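You operate a simulated robot arm through the tools that you are given. There is no shell and no other tool.

The job below is to be done with a simulated two-armed robot. You get a single attempt, and the scene is never put back.

JOB
Tape the banner hem between the dashes and roll the tape flat.
Fine: use the orange dispenser and the red roller; put both back. Set down upright: orange dispenser, red roller.

It is judged by the outcome, as a careful person would: the job done as asked, and still so three seconds after it is handed in. It fails if anything else is knocked over, pushed out of place, dropped, spilled or broken.

ROBOT AND FRAMES
Two 7-joint arms with fingered hands on one trunk that stands fixed in place. Base frame: the origin is at the foot of the trunk, x ahead of it, y to its left, z up; the work surface is at about z = 740. Lengths are in mm, angles in degrees, forces in N, time in s.
The left shoulder is at [50, 214, 869], the right one opposite. With the tool pointing down near the work surface each hand reaches from about 420 to 900 mm from the base axis, measured 20 degrees to its own side. Payload 3 kg a hand.
The tool frame of a hand sits at the grasp point between the pads (the TCP): z along the fingers, y along the line on which they close. The tips reach 26 mm beyond it. The gripper opens to 132 mm; its body begins 73 mm behind the TCP. The gripper is a hand of 3 fingers: y runs from the thumb to the fingers, the wrist lies at [0, 0, -229] in the tool frame, and closing takes about 1.5 s.
Orientation is told as [roll, pitch, yaw] about the base's x, y, z axes, in that order, counted from this pose: with the fingers straight down and closing along the base's y, the tool's x points along the base's -x, its y along +y and its z along -z.

CONTROLS
- The arms move only by the tool move_arm. It takes "left_targets", "right_targets" or both (then of equal length, played together; a hand with none holds still); each is a list of rows, each a list of 7 numbers: the opening, from 0 (shut) to 1 (fully open), then the shift along the tool's x, y, z in units of 400 mm (1.0 is 400 mm), then the turn, a rotation vector about the tool's x, y, z in units of 90 degrees (1.0 is 90 degrees). In form: [[grip, x, y, z, ax, ay, az], ...]. A call has 1 to 20 rows; each row is the pose to reach, as a shift and turn from the pose commanded when the call began, along the tool's axes at that moment. A call with a number of a shift or a turn outside -1 to 1 is refused whole. Rows are played at 5 a second. More than 50 mm and 8.6 degrees between two rows, or a gripper value outside its range, and nothing of the call is played. A pose out of reach is approached as far as the arm can. The call stops where the force on the tool passes 40 N (or 10 N more than at its start, if that is more) or the arm is blocked; 0.2 s more then pass. Each finger travels about 72 mm/s and halts on what it meets, pressing with about 29 N; the grip force reading is that of the motor and also rises with nothing between the fingers. The clock runs only during rows and for 0.2 s after the last one: add rows that repeat a pose to give the fingers time. It gives the time, the measured TCP pose, the force on the tool (base axes), the opening and the grip force at its end, in the units of the frame above (readings bear some noise), with the torque about the TCP (base axes, N m) and any sound that the robot's microphone picked up.
- Cameras (640 x 400 px; columns grow to the right, rows downward): "scene" is now at [32.7, -20.7, 1506.2]; the picture's right is [-0.25, -0.97, 0.00], its down [-0.59, 0.15, -0.79] and it looks along [0.77, -0.20, -0.61] (base axes); focal length 333 px, centre (320, 200). "left" rides on the left gripper at [-62, 3, -92] in its tool frame; the picture's right is [-0.05, -1.00, 0.00], its down [0.83, -0.04, -0.56] and it looks along [0.55, -0.03, 0.83] (tool axes); focal length 230 px, centre (320, 200). "right" rides on the right gripper at [62, 3, -92] in its tool frame; the picture's right is [-0.05, 1.00, 0.00], its down [-0.83, -0.04, -0.56] and it looks along [-0.55, -0.03, 0.83] (tool axes); focal length 230 px, centre (320, 200). There is no depth. A picture from a camera that has moved, and an enlarged one, comes with that camera's place and axes in the base frame and with its lens.
- snapshot(camera): a new picture of that camera. No time passes.
- set_grasp(shape, hand): the hand has 3 fingers and takes this shape, open, in about a second: jaw (thumb against the fingers, like two jaws); tri (thumb and two fingers); tip (a fingertip pinch); poke (one finger out to press); point (the index stretched); flat (the hand flat); cup (the hand cupped); fist (a fist). The gripper value then closes the fingers along that shape, each until it touches; the sizes above hold for jaw. It gives what a move gives, with no picture.
- head_to(pan, tilt): turns the head with the scene camera to pan (to the left, within 86 degrees either way) and tilt (down, from -29 to 69), counted from straight ahead of the robot. It gives what a move gives.
- inspect(camera, box): a new picture of the part [left, top, right, bottom] of that camera's present view, enlarged. No time passes.
- hand_in(): hands the job in; it is judged then, once.

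Places have to be worked out from the pictures, the camera data and where the tool is seen. Open the grippers and draw the arms clear of the work before you hand the job in, unless the task says otherwise.

The tools are called after ">>>" as name(argument=value, ...) on one line, values as JSON. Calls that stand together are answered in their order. move_arm: Moves the arms, as the interface text tells. Its arguments: {"type":"object","properties":{"left_targets":{"type":"array"},"right_targets":{"type":"array"}},"required":[]} The other tools are called the same way: set_grasp (shape, hand) gives the hand a shape; head_to (pan, tilt) turns the head that bears the scene camera; snapshot (camera) takes a picture; inspect (camera, box) takes an enlarged picture of a part of a camera's view; hand_in () hands the job in.

At the start:

```text
clock: 0.0
left_ee_pos: [653.7, 137.5, 996.2]
left_tcp_rot: [-0.1, 0.0, -7.6]
left_force: [0.0, 1.0, -0.3]
left_ft_torque: [-0.03, 0.01, 0.0]
left_width: 131.7
left_finger_force: 0.1
left_shape: jaw
right_ee_pos: [644.1, -395.1, 1069.8]
right_tcp_rot: [-0.1, 0.0, -7.6]
right_force: [0.6, 0.7, -0.1]
right_ft_torque: [0.0, 0.01, 0.0]
right_width: 131.8
right_finger_force: 0.1
right_shape: jaw
head pan, tilt (commanded): [-14.6, 37.5]
```

scene: 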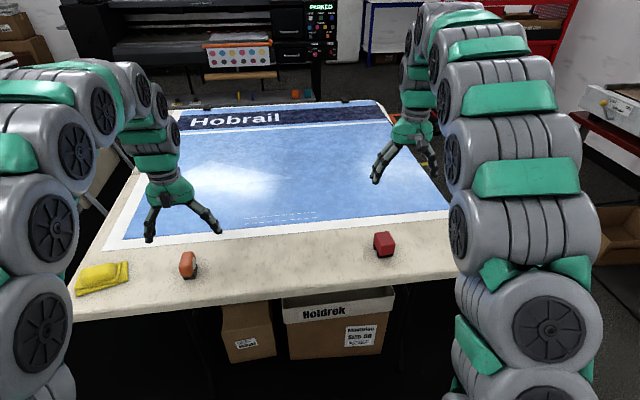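
right: 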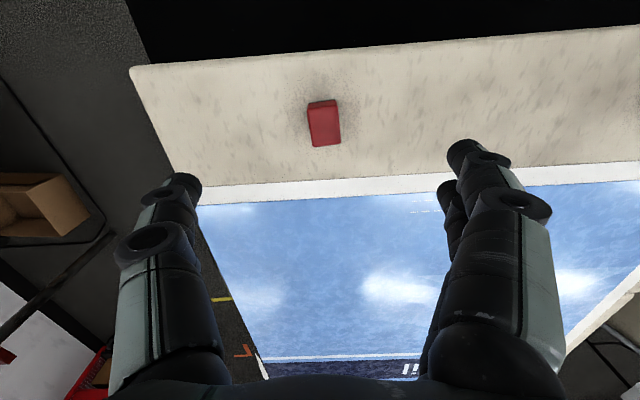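
left: 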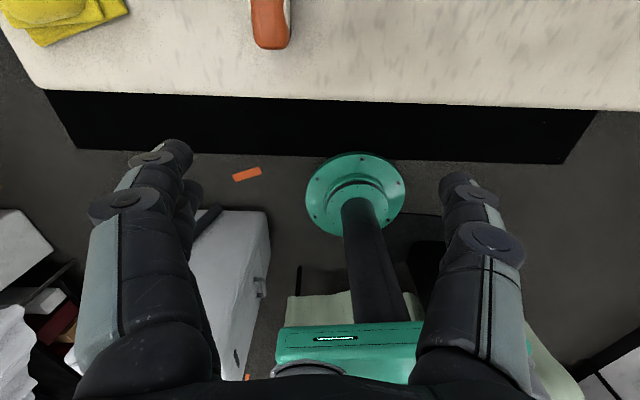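

The scene shows the orange dispenser near the left front edge, the red roller to the right and faint dashes on the banner's near edge. I take enlarged pictures to see each of them.

>>> inspect(camera="scene", box=[220, 190, 460, 270])

>>> inspect(camera="scene", box=[140, 220, 260, 300])

>>> inspect(camera="scene", box=[340, 215, 440, 275])

>>> inspect(camera="left", box=[200, 0, 340, 70])

>>> inspect(camera="right", box=[260, 70, 400, 170])

```text
2.67 times, centred on (340, 230) of scene
camera zoom: at [32.7, -20.7, 1506.2], right [-0.25, -0.97, 0.0], down [-0.59, 0.15, -0.79], along [0.77, -0.2, -0.61], focal length 888 px, centre (267, 120)
```

zoom: 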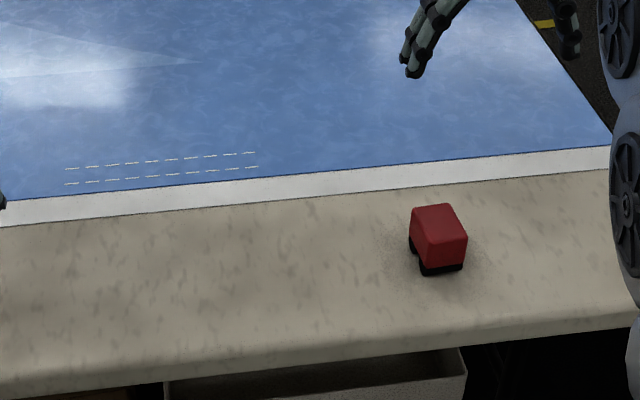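

```text
5.00 times, centred on (200, 260) of scene
camera zoom: at [32.7, -20.7, 1506.2], right [-0.25, -0.97, 0.0], down [-0.59, 0.15, -0.79], along [0.77, -0.2, -0.61], focal length 1665 px, centre (920, -100)
```

zoom: 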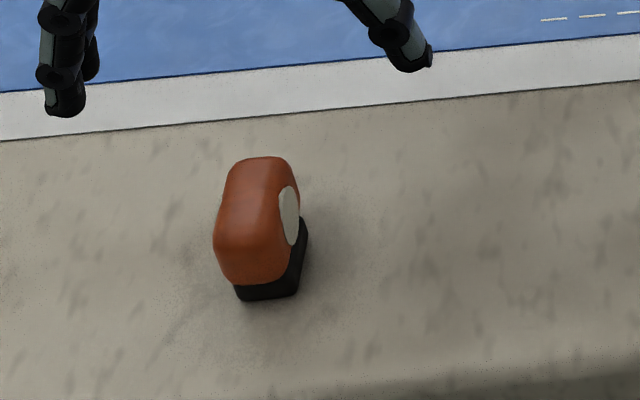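

```text
6.40 times, centred on (390, 245) of scene
camera zoom: at [32.7, -20.7, 1506.2], right [-0.25, -0.97, 0.0], down [-0.59, 0.15, -0.79], along [0.77, -0.2, -0.61], focal length 2131 px, centre (-128, -88)
```

zoom: 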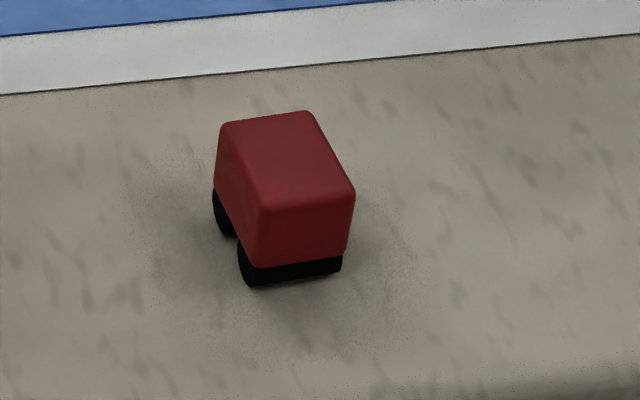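

```text
4.57 times, centred on (270, 35) of left
camera zoom: at [713.9, 132.4, 1089.0], right [-0.08, -1.0, 0.0], down [-0.83, 0.07, 0.56], along [-0.55, 0.04, -0.83], focal length 1052 px, centre (549, 954)
```

zoom: 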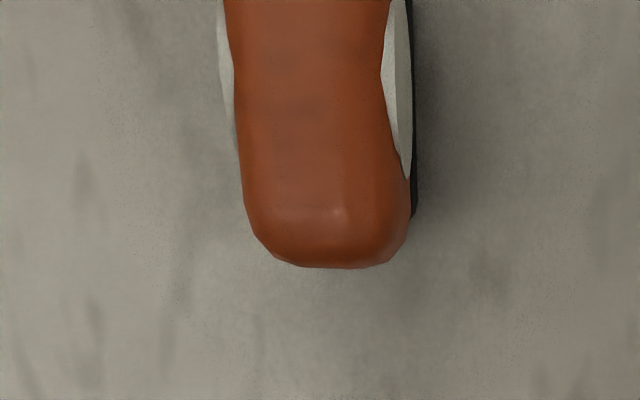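

```text
4.00 times, centred on (330, 120) of right
camera zoom: at [583.7, -384.5, 1161.7], right [0.18, 0.98, 0.0], down [0.82, -0.15, 0.56], along [0.55, -0.1, -0.83], focal length 920 px, centre (280, 520)
```

zoom: 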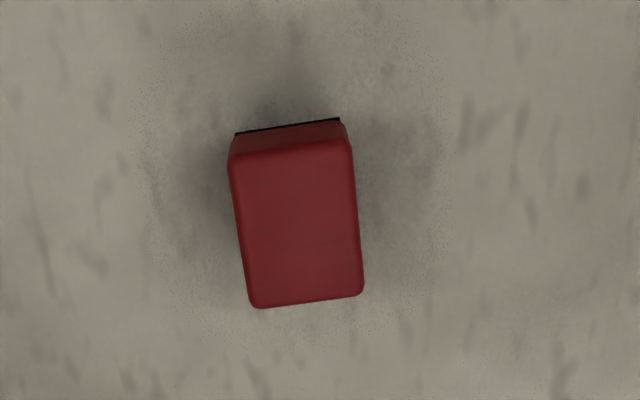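

The right and scene cameras agree on the roller at about (684, -395), top near z 805. The dispenser is near (745, 185). The lane of dashes runs from about (949, 14) to (917, -237). I look closer at the objects and dashes before moving.

>>> inspect(camera="scene", box=[164, 244, 212, 284])

>>> inspect(camera="scene", box=[364, 225, 404, 260])

>>> inspect(camera="scene", box=[230, 195, 330, 240])

>>> inspect(camera="right", box=[295, 90, 355, 155])

>>> inspect(camera="right", box=[380, 180, 460, 230])

```text
10.00 times, centred on (188, 264) of scene
camera zoom: at [32.7, -20.7, 1506.2], right [-0.25, -0.97, 0.0], down [-0.59, 0.15, -0.79], along [0.77, -0.2, -0.61], focal length 3330 px, centre (1640, -440)
```

zoom: 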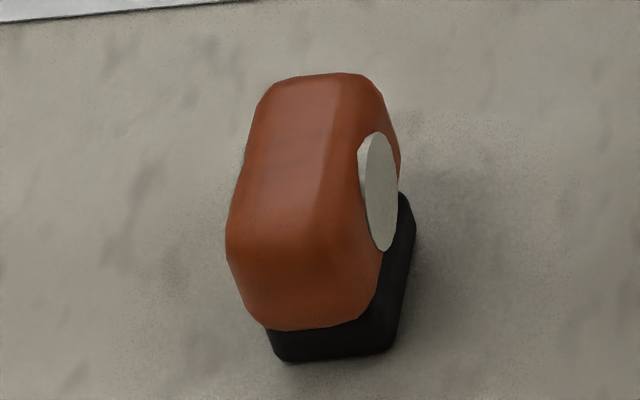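

```text
11.43 times, centred on (384, 242) of scene
camera zoom: at [32.7, -20.7, 1506.2], right [-0.25, -0.97, 0.0], down [-0.59, 0.15, -0.79], along [0.77, -0.2, -0.61], focal length 3806 px, centre (-411, -286)
```

zoom: 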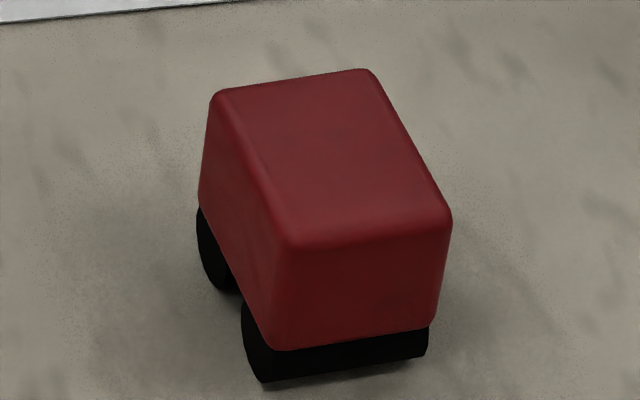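

```text
6.40 times, centred on (280, 218) of scene
camera zoom: at [32.7, -20.7, 1506.2], right [-0.25, -0.97, 0.0], down [-0.59, 0.15, -0.79], along [0.77, -0.2, -0.61], focal length 2131 px, centre (576, 88)
```

zoom: 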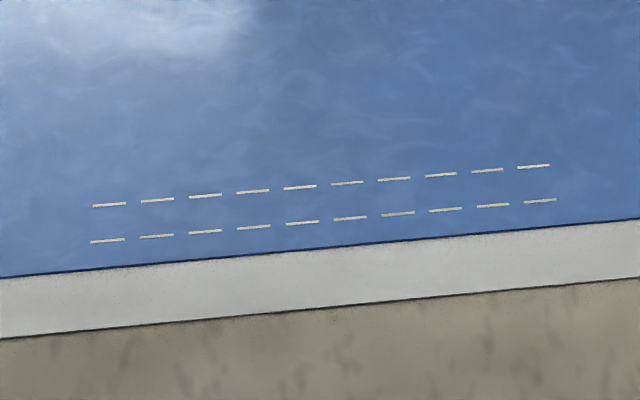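

```text
6.15 times, centred on (325, 122) of right
camera zoom: at [583.7, -384.5, 1161.7], right [0.18, 0.98, 0.0], down [0.82, -0.15, 0.56], along [0.55, -0.1, -0.83], focal length 1416 px, centre (289, 677)
```

zoom: 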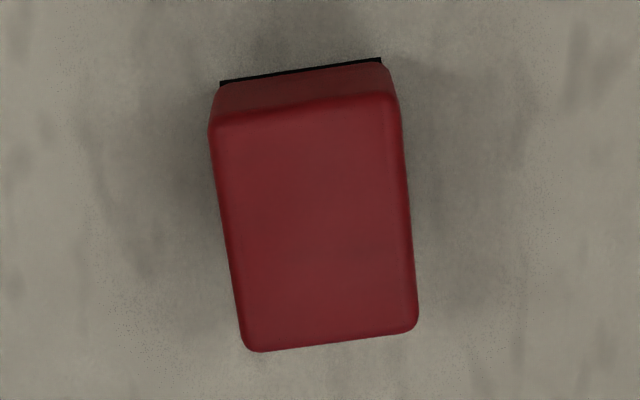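

```text
8.00 times, centred on (420, 205) of right
camera zoom: at [583.7, -384.5, 1161.7], right [0.18, 0.98, 0.0], down [0.82, -0.15, 0.56], along [0.55, -0.1, -0.83], focal length 1841 px, centre (-480, 160)
```

zoom: 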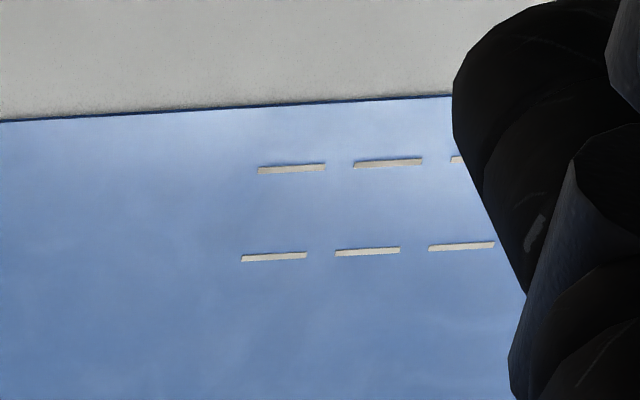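

The lane is about 253 mm long and 30 mm wide, at the edge of reach, so I plan to use the right hand tilted forward. First I draw the left arm clear and bring the right hand round, turned 90°, to view the dispenser from its side.

>>> move_arm(left_targets=[[1, 0.0304, 0.0556, -0.0136, 0, 0, 0], [1, 0.0607, 0.1111, -0.0273, 0, 0, 0], [1, 0.0911, 0.1667, -0.0409, 0, 0, 0], [1, 0.1214, 0.2222, -0.0546, 0, 0, 0], [1, 0.1518, 0.2778, -0.0682, 0, 0, 0], [1, 0.1822, 0.3333, -0.0818, 0, 0, 0], [1, 0.2125, 0.3889, -0.0955, 0, 0, 0], [1, 0.2429, 0.4444, -0.1091, 0, 0, 0], [1, 0.2732, 0.5, -0.1228, 0, 0, 0], [1, 0.3036, 0.5555, -0.1364, 0, 0, 0], [1, 0.334, 0.611, -0.15, 0, 0, 0]], right_targets=[[1, -0.0112, 0.0897, 0.025, 0, 0, -0.0909], [1, -0.0224, 0.1794, 0.05, 0, 0, -0.1818], [1, -0.0335, 0.2691, 0.075, 0, 0, -0.2727], [1, -0.0447, 0.3588, 0.1, 0, 0, -0.3636], [1, -0.0559, 0.4485, 0.125, 0, 0, -0.4545], [1, -0.0671, 0.5382, 0.15, 0, 0, -0.5454], [1, -0.0783, 0.6279, 0.175, 0, 0, -0.6363], [1, -0.0894, 0.7176, 0.2, 0, 0, -0.7272], [1, -0.1006, 0.8073, 0.225, 0, 0, -0.8181], [1, -0.1118, 0.897, 0.25, 0, 0, -0.909], [1, -0.123, 0.987, 0.275, 0, 0, -1.0]])

```text
clock: 2.4
left_ee_pos: [553.1, 396.7, 1057.0]
left_tcp_rot: [0.0, 0.1, -7.6]
left_force: [-0.3, -0.2, 0.2]
left_ft_torque: [0.05, 0.01, 0.01]
left_width: 131.8
left_finger_force: 0.1
left_shape: jaw
right_ee_pos: [746.7, -11.2, 958.1]
right_tcp_rot: [0.0, 0.0, 82.5]
right_force: [0.6, -0.4, 0.7]
right_ft_torque: [0.04, 0.04, -0.01]
right_width: 131.6
right_finger_force: 0.0
right_shape: jaw
head pan, tilt (commanded): [-14.6, 37.5]
```

The right hand turned to yaw 82.5 without trouble. I take pictures of the dispenser from its side.

>>> snapshot(camera="right")

>>> snapshot(camera="scene")

>>> snapshot(camera="left")

```text
taken
camera right: at [734.3, -72.2, 1051.2], right [-0.98, 0.18, 0.0], down [0.15, 0.82, 0.56], along [0.1, 0.55, -0.83], focal length 230 px, centre (320, 200)
```

right: 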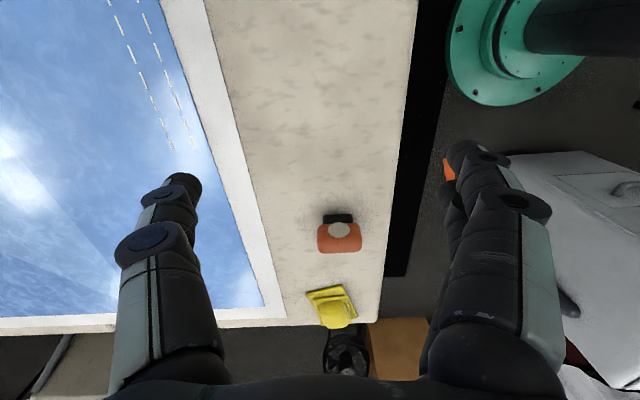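

```text
taken
camera scene: at [32.7, -20.7, 1506.2], right [-0.25, -0.97, 0.0], down [-0.59, 0.15, -0.79], along [0.77, -0.2, -0.61], focal length 333 px, centre (320, 200)
```

scene: 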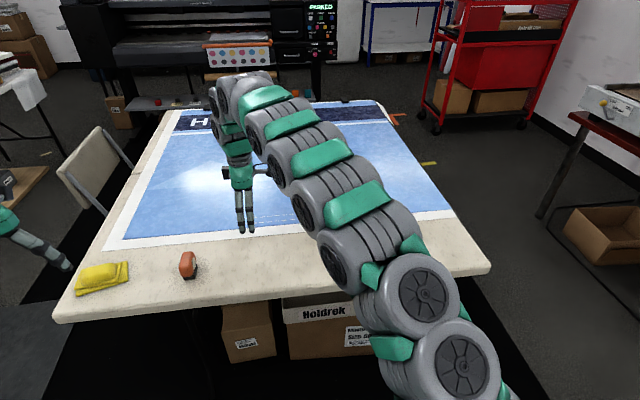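

```text
taken
camera left: at [613.8, 391.5, 1149.6], right [-0.08, -1.0, 0.0], down [-0.83, 0.07, 0.55], along [-0.55, 0.04, -0.83], focal length 230 px, centre (320, 200)
```

left: 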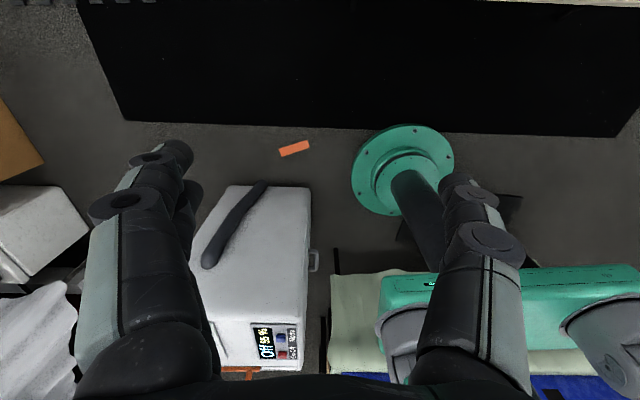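

>>> inspect(camera="right", box=[305, 205, 375, 260])

>>> inspect(camera="right", box=[100, 0, 220, 160])

```text
7.27 times, centred on (340, 232) of right
camera zoom: at [734.3, -72.2, 1051.2], right [-0.98, 0.18, 0.0], down [0.15, 0.82, 0.56], along [0.1, 0.55, -0.83], focal length 1673 px, centre (174, -36)
```

zoom: 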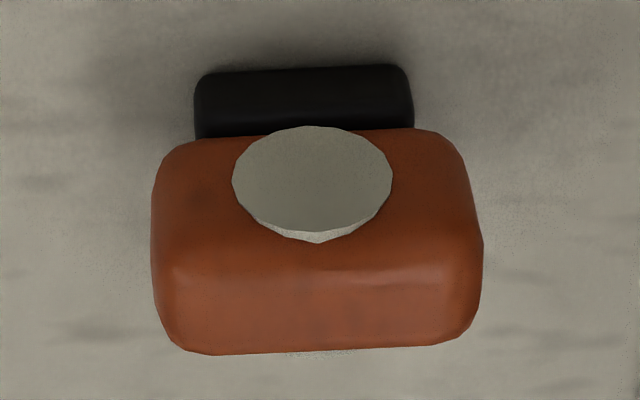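

```text
2.50 times, centred on (160, 80) of right
camera zoom: at [734.3, -72.2, 1051.2], right [-0.98, 0.18, 0.0], down [0.15, 0.82, 0.56], along [0.1, 0.55, -0.83], focal length 575 px, centre (720, 500)
```

zoom: 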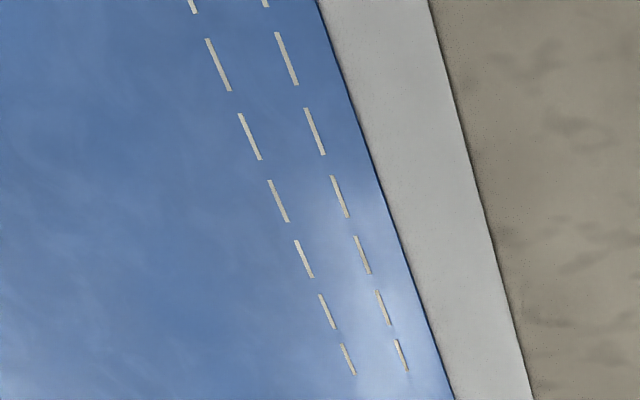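

The dispenser is a symmetrical body about 70 x 39 mm and 65 mm high, centred near (749, 185) with yaw about -7. I check the finger spacing on the right hand before planning a tilted grip on its end faces.

>>> inspect(camera="right", box=[420, 125, 560, 225])

>>> inspect(camera="right", box=[100, 160, 240, 260])

>>> inspect(camera="scene", box=[200, 130, 300, 250])

```text
4.00 times, centred on (490, 175) of right
camera zoom: at [734.3, -72.2, 1051.2], right [-0.98, 0.18, 0.0], down [0.15, 0.82, 0.56], along [0.1, 0.55, -0.83], focal length 920 px, centre (-360, 300)
```

zoom: 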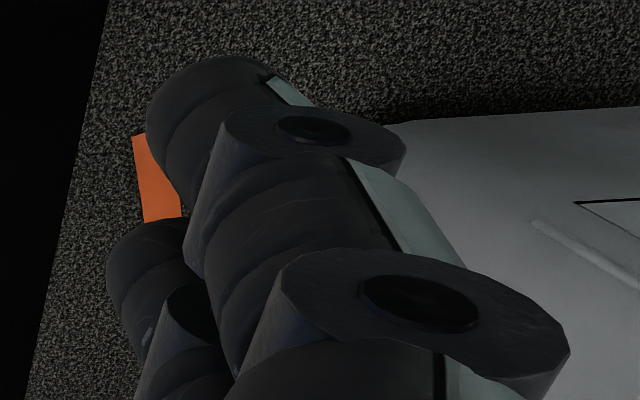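

```text
4.00 times, centred on (170, 210) of right
camera zoom: at [734.3, -72.2, 1051.2], right [-0.98, 0.18, 0.0], down [0.15, 0.82, 0.56], along [0.1, 0.55, -0.83], focal length 920 px, centre (920, 160)
```

zoom: 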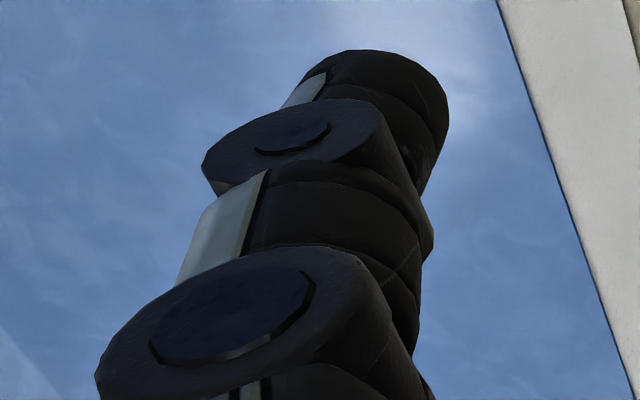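

```text
3.33 times, centred on (250, 190) of scene
camera zoom: at [32.7, -20.7, 1506.2], right [-0.25, -0.97, 0.0], down [-0.59, 0.15, -0.79], along [0.77, -0.2, -0.61], focal length 1110 px, centre (553, 233)
```

zoom: 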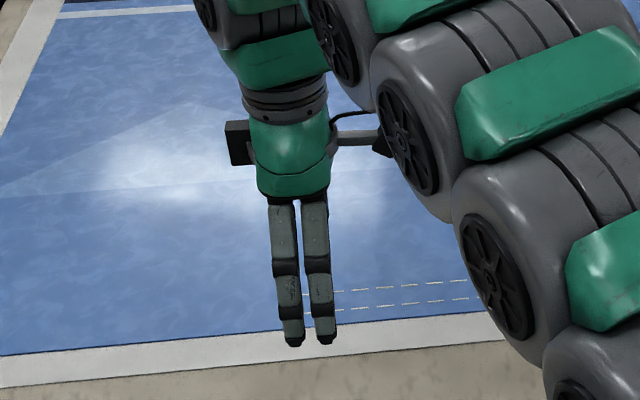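

The two fingers are about 25 mm apart, so both fit on a 39 mm end face. I tilt the right hand 45° so that it leans to the -y side and bring it to a pre-grasp point about 100 mm back from the dispenser's centre.

>>> move_arm(right_targets=[[1, -0.0515, 0.0095, 0.0427, 0, -0.0833, 0], [1, -0.103, 0.019, 0.0853, 0, -0.1667, 0], [1, -0.1545, 0.0285, 0.128, 0, -0.25, 0], [1, -0.206, 0.038, 0.1707, 0, -0.3333, 0], [1, -0.2575, 0.0475, 0.2133, 0, -0.4167, 0], [1, -0.309, 0.057, 0.256, 0, -0.5, 0], [1, -0.309, 0.057, 0.256, 0, -0.5, 0]])

>>> snapshot(camera="right")

>>> snapshot(camera="scene")

```text
clock: 4.0
left_ee_pos: [553.7, 396.7, 1057.1]
left_tcp_rot: [0.0, -0.1, -7.6]
left_force: [0.0, -0.1, 0.1]
left_ft_torque: [0.02, 0.03, 0.0]
left_width: 131.9
left_finger_force: 0.1
left_shape: jaw
right_ee_pos: [716.6, 100.8, 918.0]
right_tcp_rot: [-3.2, -37.8, 82.3]
right_force: [0.5, -0.1, -0.3]
right_ft_torque: [-0.04, 0.02, -0.03]
right_width: 132.0
right_finger_force: 0.1
right_shape: jaw
right hand out of reach, approached as far as the arm can: row 4, 5, 6, 7
head pan, tilt (commanded): [-14.6, 37.5]
```

```text
taken
camera right: at [693.9, -2.4, 953.5], right [-0.98, 0.21, -0.01], down [0.06, 0.31, 0.95], along [0.2, 0.93, -0.32], focal length 230 px, centre (320, 200)
```

right: 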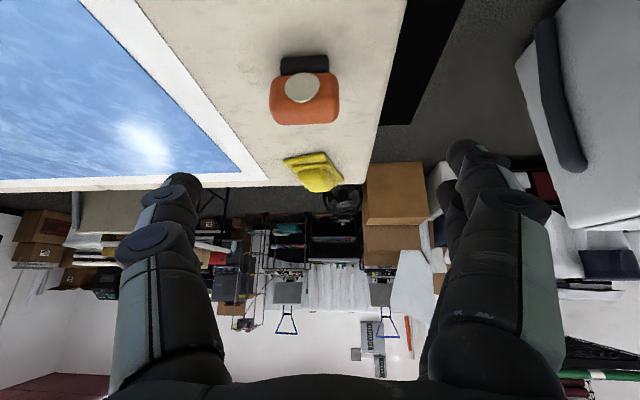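

```text
taken
camera scene: at [32.9, -20.7, 1506.2], right [-0.25, -0.97, 0.0], down [-0.59, 0.15, -0.79], along [0.77, -0.2, -0.61], focal length 333 px, centre (320, 200)
```

scene: 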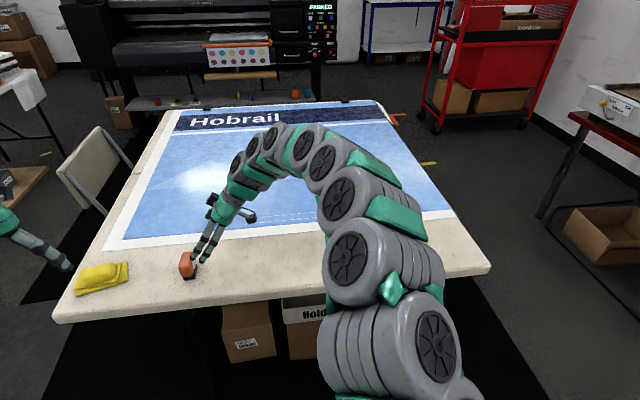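

The hand stopped at a tilt of about 38° and some 60 mm above the target, so that lean is outside the arm's range here. I back off to the upright pose and check how the readings relate to the commanded pose.

>>> move_arm(right_targets=[[1, 0.0063, -0.0095, -0.0666, 0, 0.0833, 0], [1, 0.0125, -0.019, -0.1332, 0, 0.1667, 0], [1, 0.0188, -0.0285, -0.1998, 0, 0.25, 0], [1, 0.025, -0.038, -0.2663, 0, 0.3333, 0], [1, 0.0313, -0.0475, -0.3329, 0, 0.4167, 0], [1, 0.0375, -0.057, -0.3995, 0, 0.5, 0], [1, 0.0375, -0.057, -0.3995, 0, 0.5, 0]])

```text
clock: 5.6
left_ee_pos: [554.0, 397.3, 1056.0]
left_tcp_rot: [0.0, 0.0, -7.6]
left_force: [-0.7, -0.3, -0.4]
left_ft_torque: [0.02, 0.01, -0.01]
left_width: 132.2
left_finger_force: 0.0
left_shape: jaw
right_ee_pos: [714.2, -10.2, 1038.0]
right_tcp_rot: [-2.4, 7.3, 80.1]
right_force: [0.1, 0.6, 0.0]
right_ft_torque: [0.0, 0.02, 0.0]
right_width: 132.0
right_finger_force: 0.0
right_shape: jaw
head pan, tilt (commanded): [-14.6, 37.5]
```

Out-of-reach rows leave the hand where it got to, and the next call counts from there. I now turn the right hand to yaw -7.6, upright, at about (800, -110, 950), and from there I will test the forward-tilted reach over the lane.

>>> move_arm(right_targets=[[1, 0.0163, -0.0222, 0.0232, -0.0076, -0.004, 0.0886], [1, 0.0326, -0.0444, 0.0464, -0.0151, -0.008, 0.1772], [1, 0.049, -0.0666, 0.0696, -0.0227, -0.0121, 0.2657], [1, 0.0653, -0.0888, 0.0928, -0.0303, -0.0161, 0.3543], [1, 0.0816, -0.111, 0.116, -0.0379, -0.0201, 0.4429], [1, 0.0979, -0.1333, 0.1393, -0.0454, -0.0241, 0.5315], [1, 0.1142, -0.1555, 0.1625, -0.053, -0.0281, 0.6201], [1, 0.1305, -0.1777, 0.1857, -0.0606, -0.0321, 0.7087], [1, 0.1469, -0.1999, 0.2089, -0.0682, -0.0362, 0.7972], [1, 0.1632, -0.2221, 0.2321, -0.0757, -0.0402, 0.8858], [1, 0.1795, -0.2443, 0.2553, -0.0833, -0.0442, 0.9744], [1, 0.1795, -0.2443, 0.2553, -0.0833, -0.0442, 0.9744]])

```text
clock: 8.2
left_ee_pos: [552.4, 396.6, 1057.2]
left_tcp_rot: [0.1, 0.0, -7.6]
left_force: [0.8, 0.9, 0.0]
left_ft_torque: [-0.01, 0.0, -0.01]
left_width: 131.8
left_finger_force: 0.0
left_shape: jaw
right_ee_pos: [799.9, -110.8, 948.9]
right_tcp_rot: [0.1, 0.0, -7.7]
right_force: [0.7, -0.2, -0.8]
right_ft_torque: [0.02, -0.02, 0.03]
right_width: 132.0
right_finger_force: 0.0
right_shape: jaw
head pan, tilt (commanded): [-14.6, 37.5]
```

The hand is upright at (800, -111, 949) with yaw -7.7. I test the lane's left end with a 45° forward tilt, staying well above the banner at z 830.

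>>> move_arm(right_targets=[[1, -0.053, 0.0593, 0.0496, 0, -0.0833, 0], [1, -0.106, 0.1187, 0.0992, 0, -0.1667, 0], [1, -0.159, 0.178, 0.1488, 0, -0.25, 0], [1, -0.212, 0.2373, 0.1983, 0, -0.3333, 0], [1, -0.265, 0.2967, 0.2479, 0, -0.4167, 0], [1, -0.318, 0.356, 0.2975, 0, -0.5, 0], [1, -0.318, 0.356, 0.2975, 0, -0.5, 0]])

>>> snapshot(camera="scene")

>>> snapshot(camera="right")

```text
clock: 9.8
left_ee_pos: [553.3, 396.6, 1057.4]
left_tcp_rot: [0.0, 0.0, -7.5]
left_force: [-0.7, -0.4, -0.1]
left_ft_torque: [-0.01, 0.01, -0.03]
left_width: 131.9
left_finger_force: 0.0
left_shape: jaw
right_ee_pos: [946.0, 14.2, 831.7]
right_tcp_rot: [0.3, -45.1, -7.7]
right_force: [0.3, -0.4, 0.8]
right_ft_torque: [0.0, 0.01, -0.01]
right_width: 132.2
right_finger_force: 0.0
right_shape: jaw
head pan, tilt (commanded): [-14.6, 37.5]
```

```text
taken
camera scene: at [32.7, -20.7, 1506.2], right [-0.25, -0.97, 0.0], down [-0.59, 0.15, -0.79], along [0.77, -0.2, -0.61], focal length 333 px, centre (320, 200)
```

scene: 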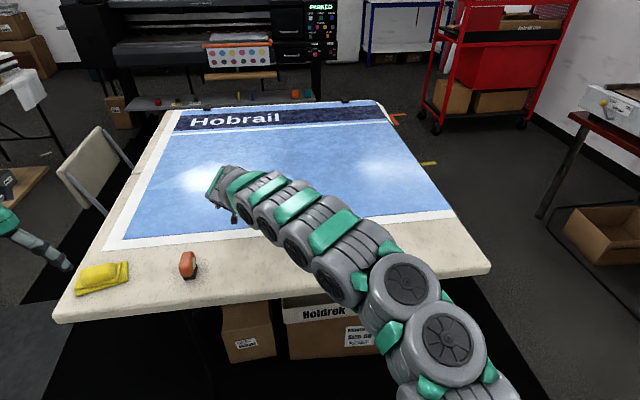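

```text
taken
camera right: at [836.8, 31.9, 853.0], right [0.17, 0.98, 0.04], down [0.18, -0.07, 0.98], along [0.97, -0.16, -0.19], focal length 230 px, centre (320, 200)
```

right: 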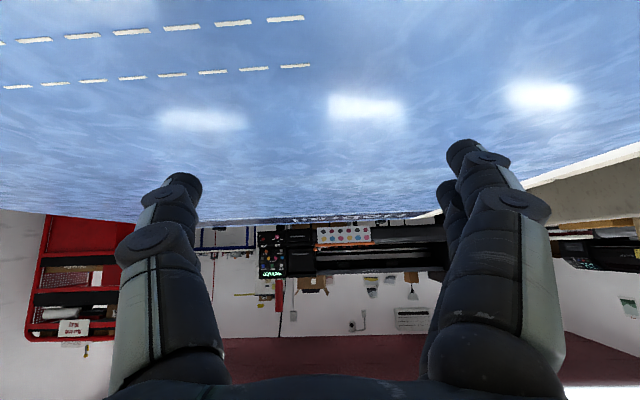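

The arm reaches the lane's left end at a 45° tilt. I now straighten the hand at the same spot to find the smallest tilt that still reaches.

>>> move_arm(right_targets=[[1, 0, 0, 0, 0, 0.0833, 0], [1, 0, 0, 0, 0, 0.1667, 0], [1, 0, 0, 0, 0, 0.25, 0], [1, 0, 0, 0, 0, 0.3333, 0], [1, 0, 0, 0, 0, 0.4167, 0], [1, 0, 0, 0, 0, 0.5, 0]])

```text
clock: 11.2
left_ee_pos: [552.8, 396.5, 1057.2]
left_tcp_rot: [0.0, 0.0, -7.7]
left_force: [-1.3, -0.1, -0.3]
left_ft_torque: [-0.02, -0.01, 0.0]
left_width: 132.1
left_finger_force: 0.1
left_shape: jaw
right_ee_pos: [889.4, 8.7, 821.7]
right_tcp_rot: [0.3, -14.0, -7.6]
right_force: [0.0, 0.3, 0.1]
right_ft_torque: [0.0, 0.0, -0.02]
right_width: 132.0
right_finger_force: 0.0
right_shape: jaw
right hand out of reach, approached as far as the arm can: row 3, 4, 5, 6
head pan, tilt (commanded): [-14.6, 37.5]
```

Tilts of 30° and above reach the lane, upright does not. I back off to (760, 20, 900) at a 40° forward tilt. From there I will swing about the vertical to see whether the sideways lean can be reached from this arm posture.

>>> move_arm(right_targets=[[1, 0.0666, -0.0038, -0.0669, 0, -0.0722, 0], [1, 0.1333, -0.0077, -0.1338, 0, -0.1445, 0], [1, 0.1999, -0.0115, -0.2006, 0, -0.2167, 0], [1, 0.2665, -0.0153, -0.2675, 0, -0.2889, 0], [1, 0.2665, -0.0153, -0.2675, 0, -0.2889, 0]])

```text
clock: 12.0
left_ee_pos: [552.3, 396.7, 1056.0]
left_tcp_rot: [0.0, 0.0, -7.6]
left_force: [1.1, 1.2, -0.3]
left_ft_torque: [-0.08, 0.0, 0.01]
left_width: 132.0
left_finger_force: 0.0
left_shape: jaw
right_ee_pos: [771.5, 61.8, 769.6]
right_tcp_rot: [9.3, -19.7, -10.9]
right_force: [0.0, 4.2, 31.6]
right_ft_torque: [-2.87, 0.45, -0.2]
right_width: 132.0
right_finger_force: 0.0
right_shape: jaw
head pan, tilt (commanded): [-14.6, 37.5]
stopped in row 4 (right hand): the force on the tool passed its limit at 76 N (the readings are from after the stop); the commanded pose is now the measured one
```

The hand swung low and touched the surface near (771, 62) with a 76 N peak, now 32 N. I look at once to see what it touched and whether anything moved.

>>> snapshot(camera="scene")

>>> snapshot(camera="right")

>>> inspect(camera="scene", box=[140, 200, 300, 300])

```text
taken
camera scene: at [32.5, -20.4, 1506.3], right [-0.25, -0.97, 0.0], down [-0.59, 0.15, -0.79], along [0.77, -0.2, -0.61], focal length 333 px, centre (320, 200)
```

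scene: 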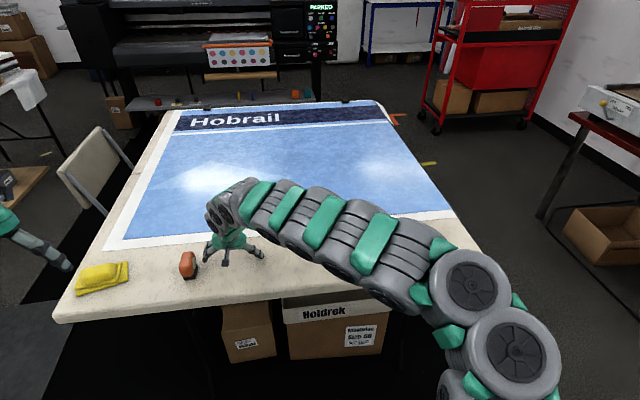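

```text
taken
camera right: at [681.6, 66.7, 834.7], right [0.18, 0.97, 0.17], down [0.56, -0.24, 0.79], along [0.81, -0.05, -0.59], focal length 230 px, centre (320, 200)
```

right: 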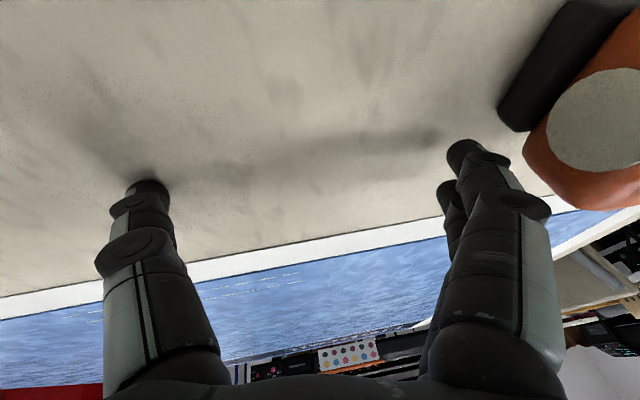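

```text
4.00 times, centred on (220, 250) of scene
camera zoom: at [32.5, -20.4, 1506.3], right [-0.25, -0.97, 0.0], down [-0.59, 0.15, -0.79], along [0.77, -0.2, -0.61], focal length 1332 px, centre (720, 0)
```

zoom: 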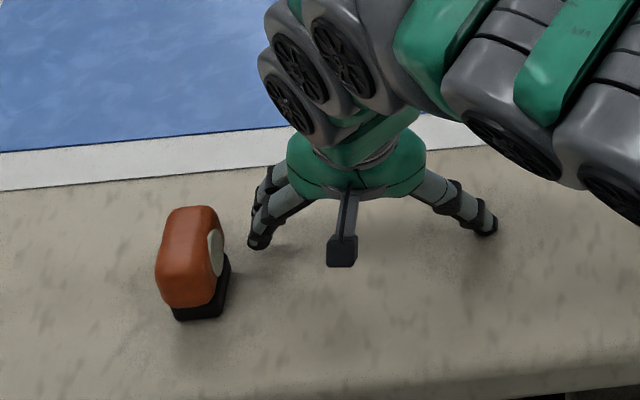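

Only the thumb touched bare table; the dispenser is still upright in its place. I lift the hand straight up 120 mm.

>>> move_arm(right_targets=[[1, -0.0126, 0.0057, -0.0348, 0, 0, 0], [1, -0.0379, 0.0171, -0.1045, 0, 0, 0], [1, -0.0631, 0.0285, -0.1742, 0, 0, 0], [1, -0.0884, 0.0399, -0.2439, 0, 0, 0], [1, -0.101, 0.0456, -0.2787, 0, 0, 0], [1, -0.101, 0.0456, -0.2787, 0, 0, 0]])

```text
clock: 13.4
left_ee_pos: [552.9, 396.3, 1055.8]
left_tcp_rot: [0.1, -0.1, -7.5]
left_force: [1.1, -0.3, -0.5]
left_ft_torque: [0.02, -0.01, 0.03]
left_width: 132.0
left_finger_force: 0.0
left_shape: jaw
right_ee_pos: [770.5, 62.3, 886.6]
right_tcp_rot: [9.2, -19.3, -10.8]
right_force: [0.3, -1.3, 0.0]
right_ft_torque: [-0.03, -0.01, -0.02]
right_width: 131.9
right_finger_force: 0.1
right_shape: jaw
head pan, tilt (commanded): [-14.6, 37.5]
```

The hand is free at (770, 62, 887). I move it to (760, 0, 920) and straighten it to a clean 40° forward tilt at yaw -7.6.

>>> move_arm(right_targets=[[1, -0.0076, -0.0357, -0.0253, 0.0209, -0.0567, -0.0124], [1, -0.0152, -0.0714, -0.0505, 0.0417, -0.1134, -0.0247], [1, -0.0227, -0.1071, -0.0758, 0.0626, -0.1701, -0.0371], [1, -0.0303, -0.1428, -0.101, 0.0834, -0.2268, -0.0494], [1, -0.0303, -0.1428, -0.101, 0.0834, -0.2268, -0.0494]])

```text
clock: 14.6
left_ee_pos: [552.3, 396.8, 1056.5]
left_tcp_rot: [-0.1, 0.0, -7.6]
left_force: [0.3, 0.1, 0.5]
left_ft_torque: [-0.02, -0.03, 0.0]
left_width: 131.7
left_finger_force: 0.2
left_shape: jaw
right_ee_pos: [759.3, 2.3, 920.5]
right_tcp_rot: [0.0, -40.0, -7.5]
right_force: [-0.4, 0.2, 1.0]
right_ft_torque: [0.0, 0.01, 0.02]
right_width: 132.0
right_finger_force: 0.1
right_shape: jaw
head pan, tilt (commanded): [-14.6, 37.5]
```

Clean at (759, 2, 920) with a 40° tilt. I now swing about the vertical by +90° in place to see how far the sideways lean goes from this posture.

>>> move_arm(right_targets=[[1, 0, 0, 0, -0.0585, 0, -0.0696], [1, 0, 0, 0, -0.1169, 0, -0.1393], [1, 0, 0, 0, -0.1754, 0, -0.2089], [1, 0, 0, 0, -0.2338, 0, -0.2785], [1, 0, 0, 0, -0.2923, 0, -0.3482], [1, 0, 0, 0, -0.3507, 0, -0.4178], [1, 0, 0, 0, -0.4092, 0, -0.4874], [1, 0, 0, 0, -0.4676, 0, -0.5571], [1, 0, 0, 0, -0.5261, 0, -0.6267], [1, 0, 0, 0, -0.5845, 0, -0.6964], [1, 0, 0, 0, -0.643, 0, -0.766]])

```text
clock: 17.0
left_ee_pos: [553.6, 396.9, 1056.1]
left_tcp_rot: [-0.1, 0.0, -7.6]
left_force: [0.7, 0.4, 0.3]
left_ft_torque: [-0.03, 0.01, -0.04]
left_width: 132.0
left_finger_force: 0.1
left_shape: jaw
right_ee_pos: [751.0, 12.4, 924.7]
right_tcp_rot: [-0.1, -40.0, 71.6]
right_force: [0.6, -0.1, 0.6]
right_ft_torque: [-0.01, 0.01, 0.01]
right_width: 132.0
right_finger_force: 0.0
right_shape: jaw
right hand out of reach, approached as far as the arm can: row 10, 11
head pan, tilt (commanded): [-14.6, 37.5]
```

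The lean holds to yaw 71.6 here. Moving left toward the dispenser should give back about 12° of yaw, so I go to the pre-grasp point (741, 121, 862) and then try the last turn to yaw 82.4.

>>> move_arm(right_targets=[[1, -0.0226, 0.0274, 0.0701, 0, 0, 0], [1, -0.0453, 0.0548, 0.1403, 0, 0, 0], [1, -0.0679, 0.0821, 0.2104, 0, 0, 0], [1, -0.0905, 0.1095, 0.2805, 0, 0, 0], [1, -0.0905, 0.1095, 0.2805, -0.0386, 0, -0.046], [1, -0.0905, 0.1095, 0.2805, -0.0772, 0, -0.0919], [1, -0.0905, 0.1095, 0.2805, -0.0772, 0, -0.0919]])

>>> snapshot(camera="right")

>>> snapshot(camera="scene")

```text
clock: 18.6
left_ee_pos: [553.6, 397.4, 1055.9]
left_tcp_rot: [0.0, 0.0, -7.6]
left_force: [-0.2, -0.3, 0.0]
left_ft_torque: [0.03, -0.03, -0.01]
left_width: 132.0
left_finger_force: 0.1
left_shape: jaw
right_ee_pos: [707.2, 157.8, 923.7]
right_tcp_rot: [0.0, -40.0, 82.5]
right_force: [1.0, 0.1, -0.1]
right_ft_torque: [-0.02, 0.0, -0.01]
right_width: 132.2
right_finger_force: 0.0
right_shape: jaw
right hand out of reach, approached as far as the arm can: row 5, 6, 7
head pan, tilt (commanded): [-14.6, 37.5]
```

```text
taken
camera right: at [689.9, 51.8, 955.7], right [-0.98, 0.17, 0.03], down [0.08, 0.27, 0.96], along [0.16, 0.95, -0.28], focal length 230 px, centre (320, 200)
```

right: 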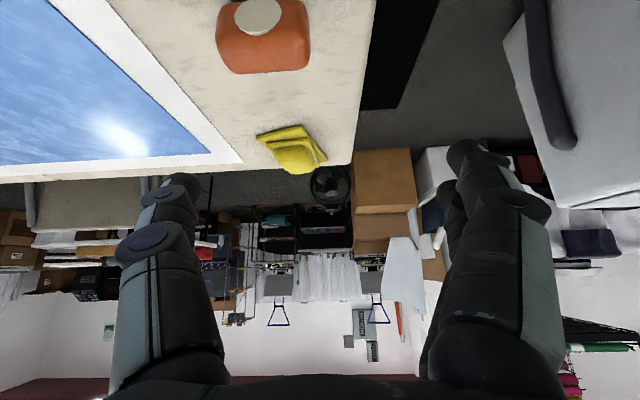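

```text
taken
camera scene: at [32.7, -20.7, 1506.2], right [-0.25, -0.97, 0.0], down [-0.59, 0.15, -0.79], along [0.77, -0.2, -0.61], focal length 333 px, centre (320, 200)
```

scene: 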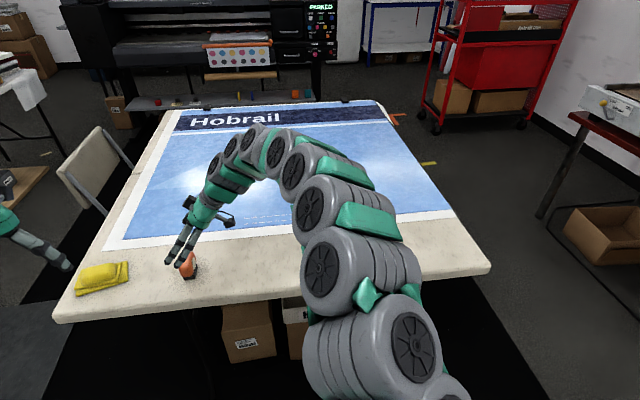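

The lean is held but the position falls short, most likely a limit at the last wrist joint. I spin the hand about its own axis away from that limit (first 90°) while drawing back 100 mm, aiming for the flipped grip.

>>> move_arm(right_targets=[[1, 0, 0, -0.0227, 0, 0, 0.0909], [1, 0, 0, -0.0455, 0, 0, 0.1818], [1, 0, 0, -0.0682, 0, 0, 0.2727], [1, 0, 0, -0.0909, 0, 0, 0.3636], [1, 0, 0, -0.1136, 0, 0, 0.4545], [1, 0, 0, -0.1364, 0, 0, 0.5455], [1, 0, 0, -0.1591, 0, 0, 0.6364], [1, 0, 0, -0.1818, 0, 0, 0.7273], [1, 0, 0, -0.2045, 0, 0, 0.8182], [1, 0, 0, -0.2273, 0, 0, 0.9091], [1, 0, 0, -0.25, 0, 0, 1.0]])

```text
clock: 21.0
left_ee_pos: [553.5, 397.0, 1056.8]
left_tcp_rot: [0.0, 0.0, -7.7]
left_force: [0.4, -0.3, -0.7]
left_ft_torque: [-0.02, -0.02, 0.0]
left_width: 132.0
left_finger_force: 0.1
left_shape: jaw
right_ee_pos: [701.5, 91.9, 1000.3]
right_tcp_rot: [40.0, 0.1, -7.8]
right_force: [1.2, 0.5, -0.3]
right_ft_torque: [0.03, 0.0, 0.03]
right_width: 132.3
right_finger_force: 0.1
right_shape: jaw
head pan, tilt (commanded): [-14.6, 37.5]
```

The spin works: rotation is now [40, 0, -7.8]. I spin another 90° to get the fully flipped lean at yaw -97.6.

>>> move_arm(right_targets=[[1, 0, 0, 0, 0, 0, 0.0909], [1, 0, 0, 0, 0, 0, 0.1818], [1, 0, 0, 0, 0, 0, 0.2727], [1, 0, 0, 0, 0, 0, 0.3636], [1, 0, 0, 0, 0, 0, 0.4545], [1, 0, 0, 0, 0, 0, 0.5455], [1, 0, 0, 0, 0, 0, 0.6364], [1, 0, 0, 0, 0, 0, 0.7273], [1, 0, 0, 0, 0, 0, 0.8182], [1, 0, 0, 0, 0, 0, 0.9091], [1, 0, 0, 0, 0, 0, 1.0]])

>>> snapshot(camera="right")

>>> snapshot(camera="scene")

```text
clock: 23.4
left_ee_pos: [553.6, 395.6, 1057.5]
left_tcp_rot: [0.0, 0.0, -7.6]
left_force: [-0.3, 0.5, -0.3]
left_ft_torque: [0.01, -0.03, 0.0]
left_width: 131.8
left_finger_force: 0.1
left_shape: jaw
right_ee_pos: [702.5, 91.8, 1001.1]
right_tcp_rot: [0.0, 40.0, -97.8]
right_force: [-0.1, 0.2, 0.6]
right_ft_torque: [0.02, 0.03, 0.01]
right_width: 132.0
right_finger_force: 0.1
right_shape: jaw
head pan, tilt (commanded): [-14.6, 37.5]
```

```text
taken
camera right: at [703.7, 78.6, 1111.3], right [0.98, -0.17, -0.03], down [-0.18, -0.98, -0.11], along [-0.01, 0.11, -0.99], focal length 230 px, centre (320, 200)
```

right: 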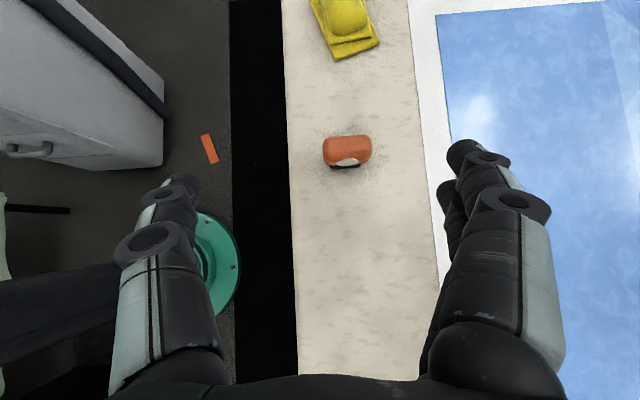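

```text
taken
camera scene: at [32.7, -20.7, 1506.2], right [-0.25, -0.97, 0.0], down [-0.59, 0.15, -0.79], along [0.77, -0.2, -0.61], focal length 333 px, centre (320, 200)
```

scene: 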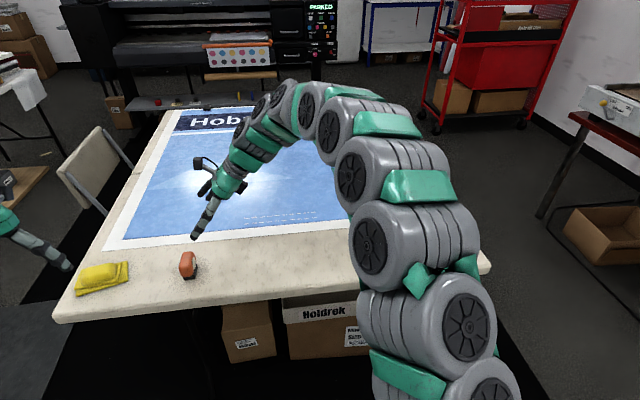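

The flipped lean is reached, with the camera now looking down from above. I move to the pre-grasp point (741, 121, 862).

>>> move_arm(right_targets=[[1, -0.0395, 0.0214, 0.0803, 0, 0, 0], [1, -0.079, 0.0428, 0.1607, 0, 0, 0], [1, -0.1185, 0.0641, 0.241, 0, 0, 0], [1, -0.158, 0.0855, 0.3213, 0, 0, 0], [1, -0.158, 0.0855, 0.3213, 0, 0, 0]])

>>> snapshot(camera="right")

>>> snapshot(camera="scene")

```text
clock: 24.6
left_ee_pos: [552.8, 396.9, 1057.0]
left_tcp_rot: [0.0, -0.1, -7.6]
left_force: [-0.3, -0.1, 0.3]
left_ft_torque: [-0.01, -0.03, 0.0]
left_width: 131.8
left_finger_force: 0.0
left_shape: jaw
right_ee_pos: [740.8, 120.8, 861.7]
right_tcp_rot: [0.1, 40.1, -97.6]
right_force: [-0.7, -0.8, -0.5]
right_ft_torque: [0.04, 0.0, 0.02]
right_width: 132.1
right_finger_force: 0.1
right_shape: jaw
head pan, tilt (commanded): [-14.6, 37.5]
```

```text
taken
camera right: at [742.7, 107.9, 972.1], right [0.98, -0.17, -0.03], down [-0.18, -0.98, -0.11], along [-0.01, 0.11, -0.99], focal length 230 px, centre (320, 200)
```

right: 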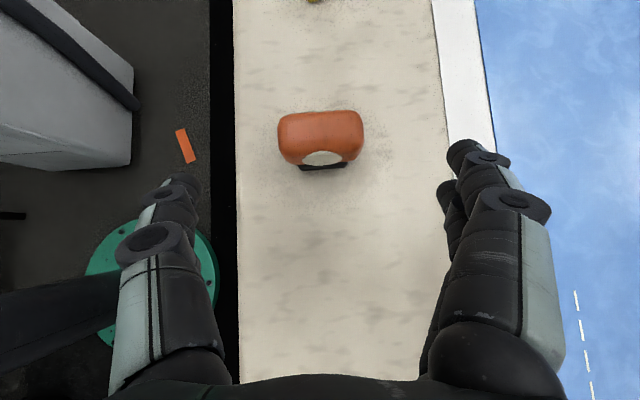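

```text
taken
camera scene: at [32.7, -20.7, 1506.2], right [-0.25, -0.97, 0.0], down [-0.59, 0.15, -0.79], along [0.77, -0.2, -0.61], focal length 333 px, centre (320, 200)
```

scene: 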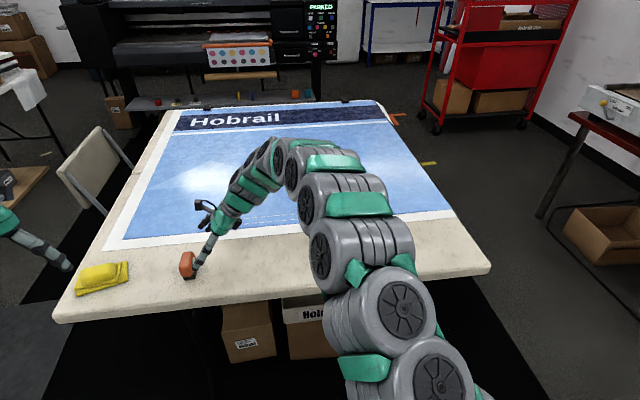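

The pre-grasp pose is reached exactly. I zoom in on the dispenser to fix its centre and yaw.

>>> inspect(camera="right", box=[265, 100, 375, 180])

>>> inspect(camera="scene", box=[160, 235, 224, 285])

```text
5.00 times, centred on (320, 140) of right
camera zoom: at [742.7, 107.9, 972.1], right [0.98, -0.17, -0.03], down [-0.18, -0.98, -0.11], along [-0.01, 0.11, -0.99], focal length 1150 px, centre (320, 500)
```

zoom: 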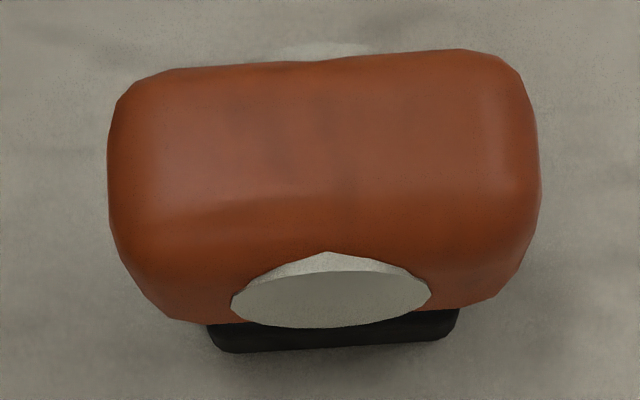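

```text
8.00 times, centred on (192, 260) of scene
camera zoom: at [32.7, -20.7, 1506.2], right [-0.25, -0.97, 0.0], down [-0.59, 0.15, -0.79], along [0.77, -0.2, -0.61], focal length 2664 px, centre (1344, -280)
```

zoom: 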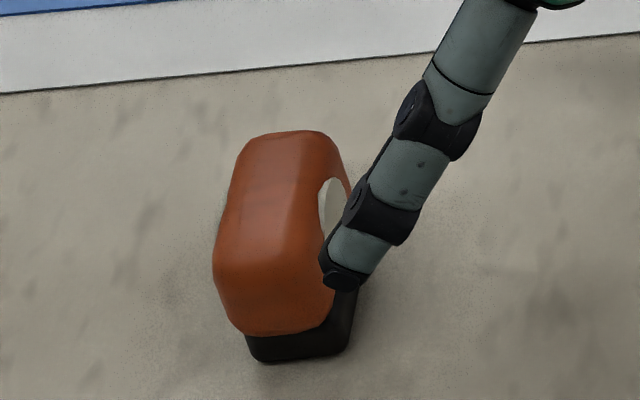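

The dispenser's centre works out at about (749.7, 184, 783), yaw -7.5, with the hand aligned to it. I advance 100 mm along the fingers, keeping them open.

>>> move_arm(right_targets=[[1, -0.0004, 0.0003, 0.0624, 0, 0, 0], [1, -0.0008, 0.0006, 0.1248, 0, 0, 0], [1, -0.0011, 0.0008, 0.1871, 0, 0, 0], [1, -0.0015, 0.0011, 0.2495, 0, 0, 0], [1, -0.0015, 0.0011, 0.2495, 0, 0, 0]])

>>> snapshot(camera="right")

>>> inspect(camera="scene", box=[150, 220, 246, 295])

```text
clock: 25.8
left_ee_pos: [552.3, 396.6, 1057.0]
left_tcp_rot: [0.0, 0.0, -7.6]
left_force: [0.0, 0.6, 0.0]
left_ft_torque: [0.0, 0.02, 0.01]
left_width: 131.9
left_finger_force: 0.0
left_shape: jaw
right_ee_pos: [749.6, 185.7, 784.6]
right_tcp_rot: [0.1, 40.0, -97.6]
right_force: [0.1, 0.0, -0.6]
right_ft_torque: [0.0, 0.02, -0.01]
right_width: 132.1
right_finger_force: 0.1
right_shape: jaw
head pan, tilt (commanded): [-14.6, 37.5]
```

```text
taken
camera right: at [751.9, 172.6, 895.5], right [0.98, -0.17, -0.03], down [-0.18, -0.98, -0.11], along [-0.01, 0.11, -0.99], focal length 230 px, centre (320, 200)
```

right: 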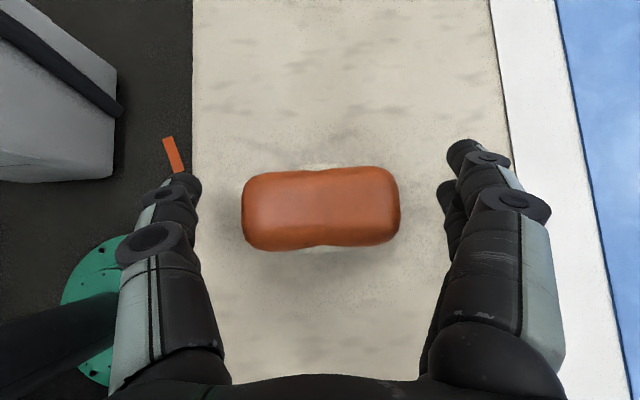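

```text
5.33 times, centred on (198, 258) of scene
camera zoom: at [32.7, -20.7, 1506.2], right [-0.25, -0.97, 0.0], down [-0.59, 0.15, -0.79], along [0.77, -0.2, -0.61], focal length 1776 px, centre (971, -107)
```

zoom: 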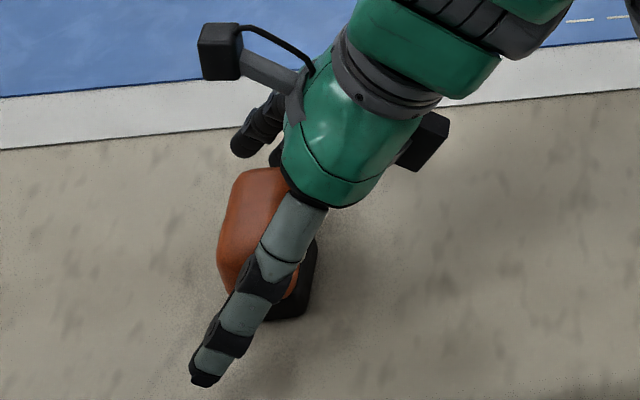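

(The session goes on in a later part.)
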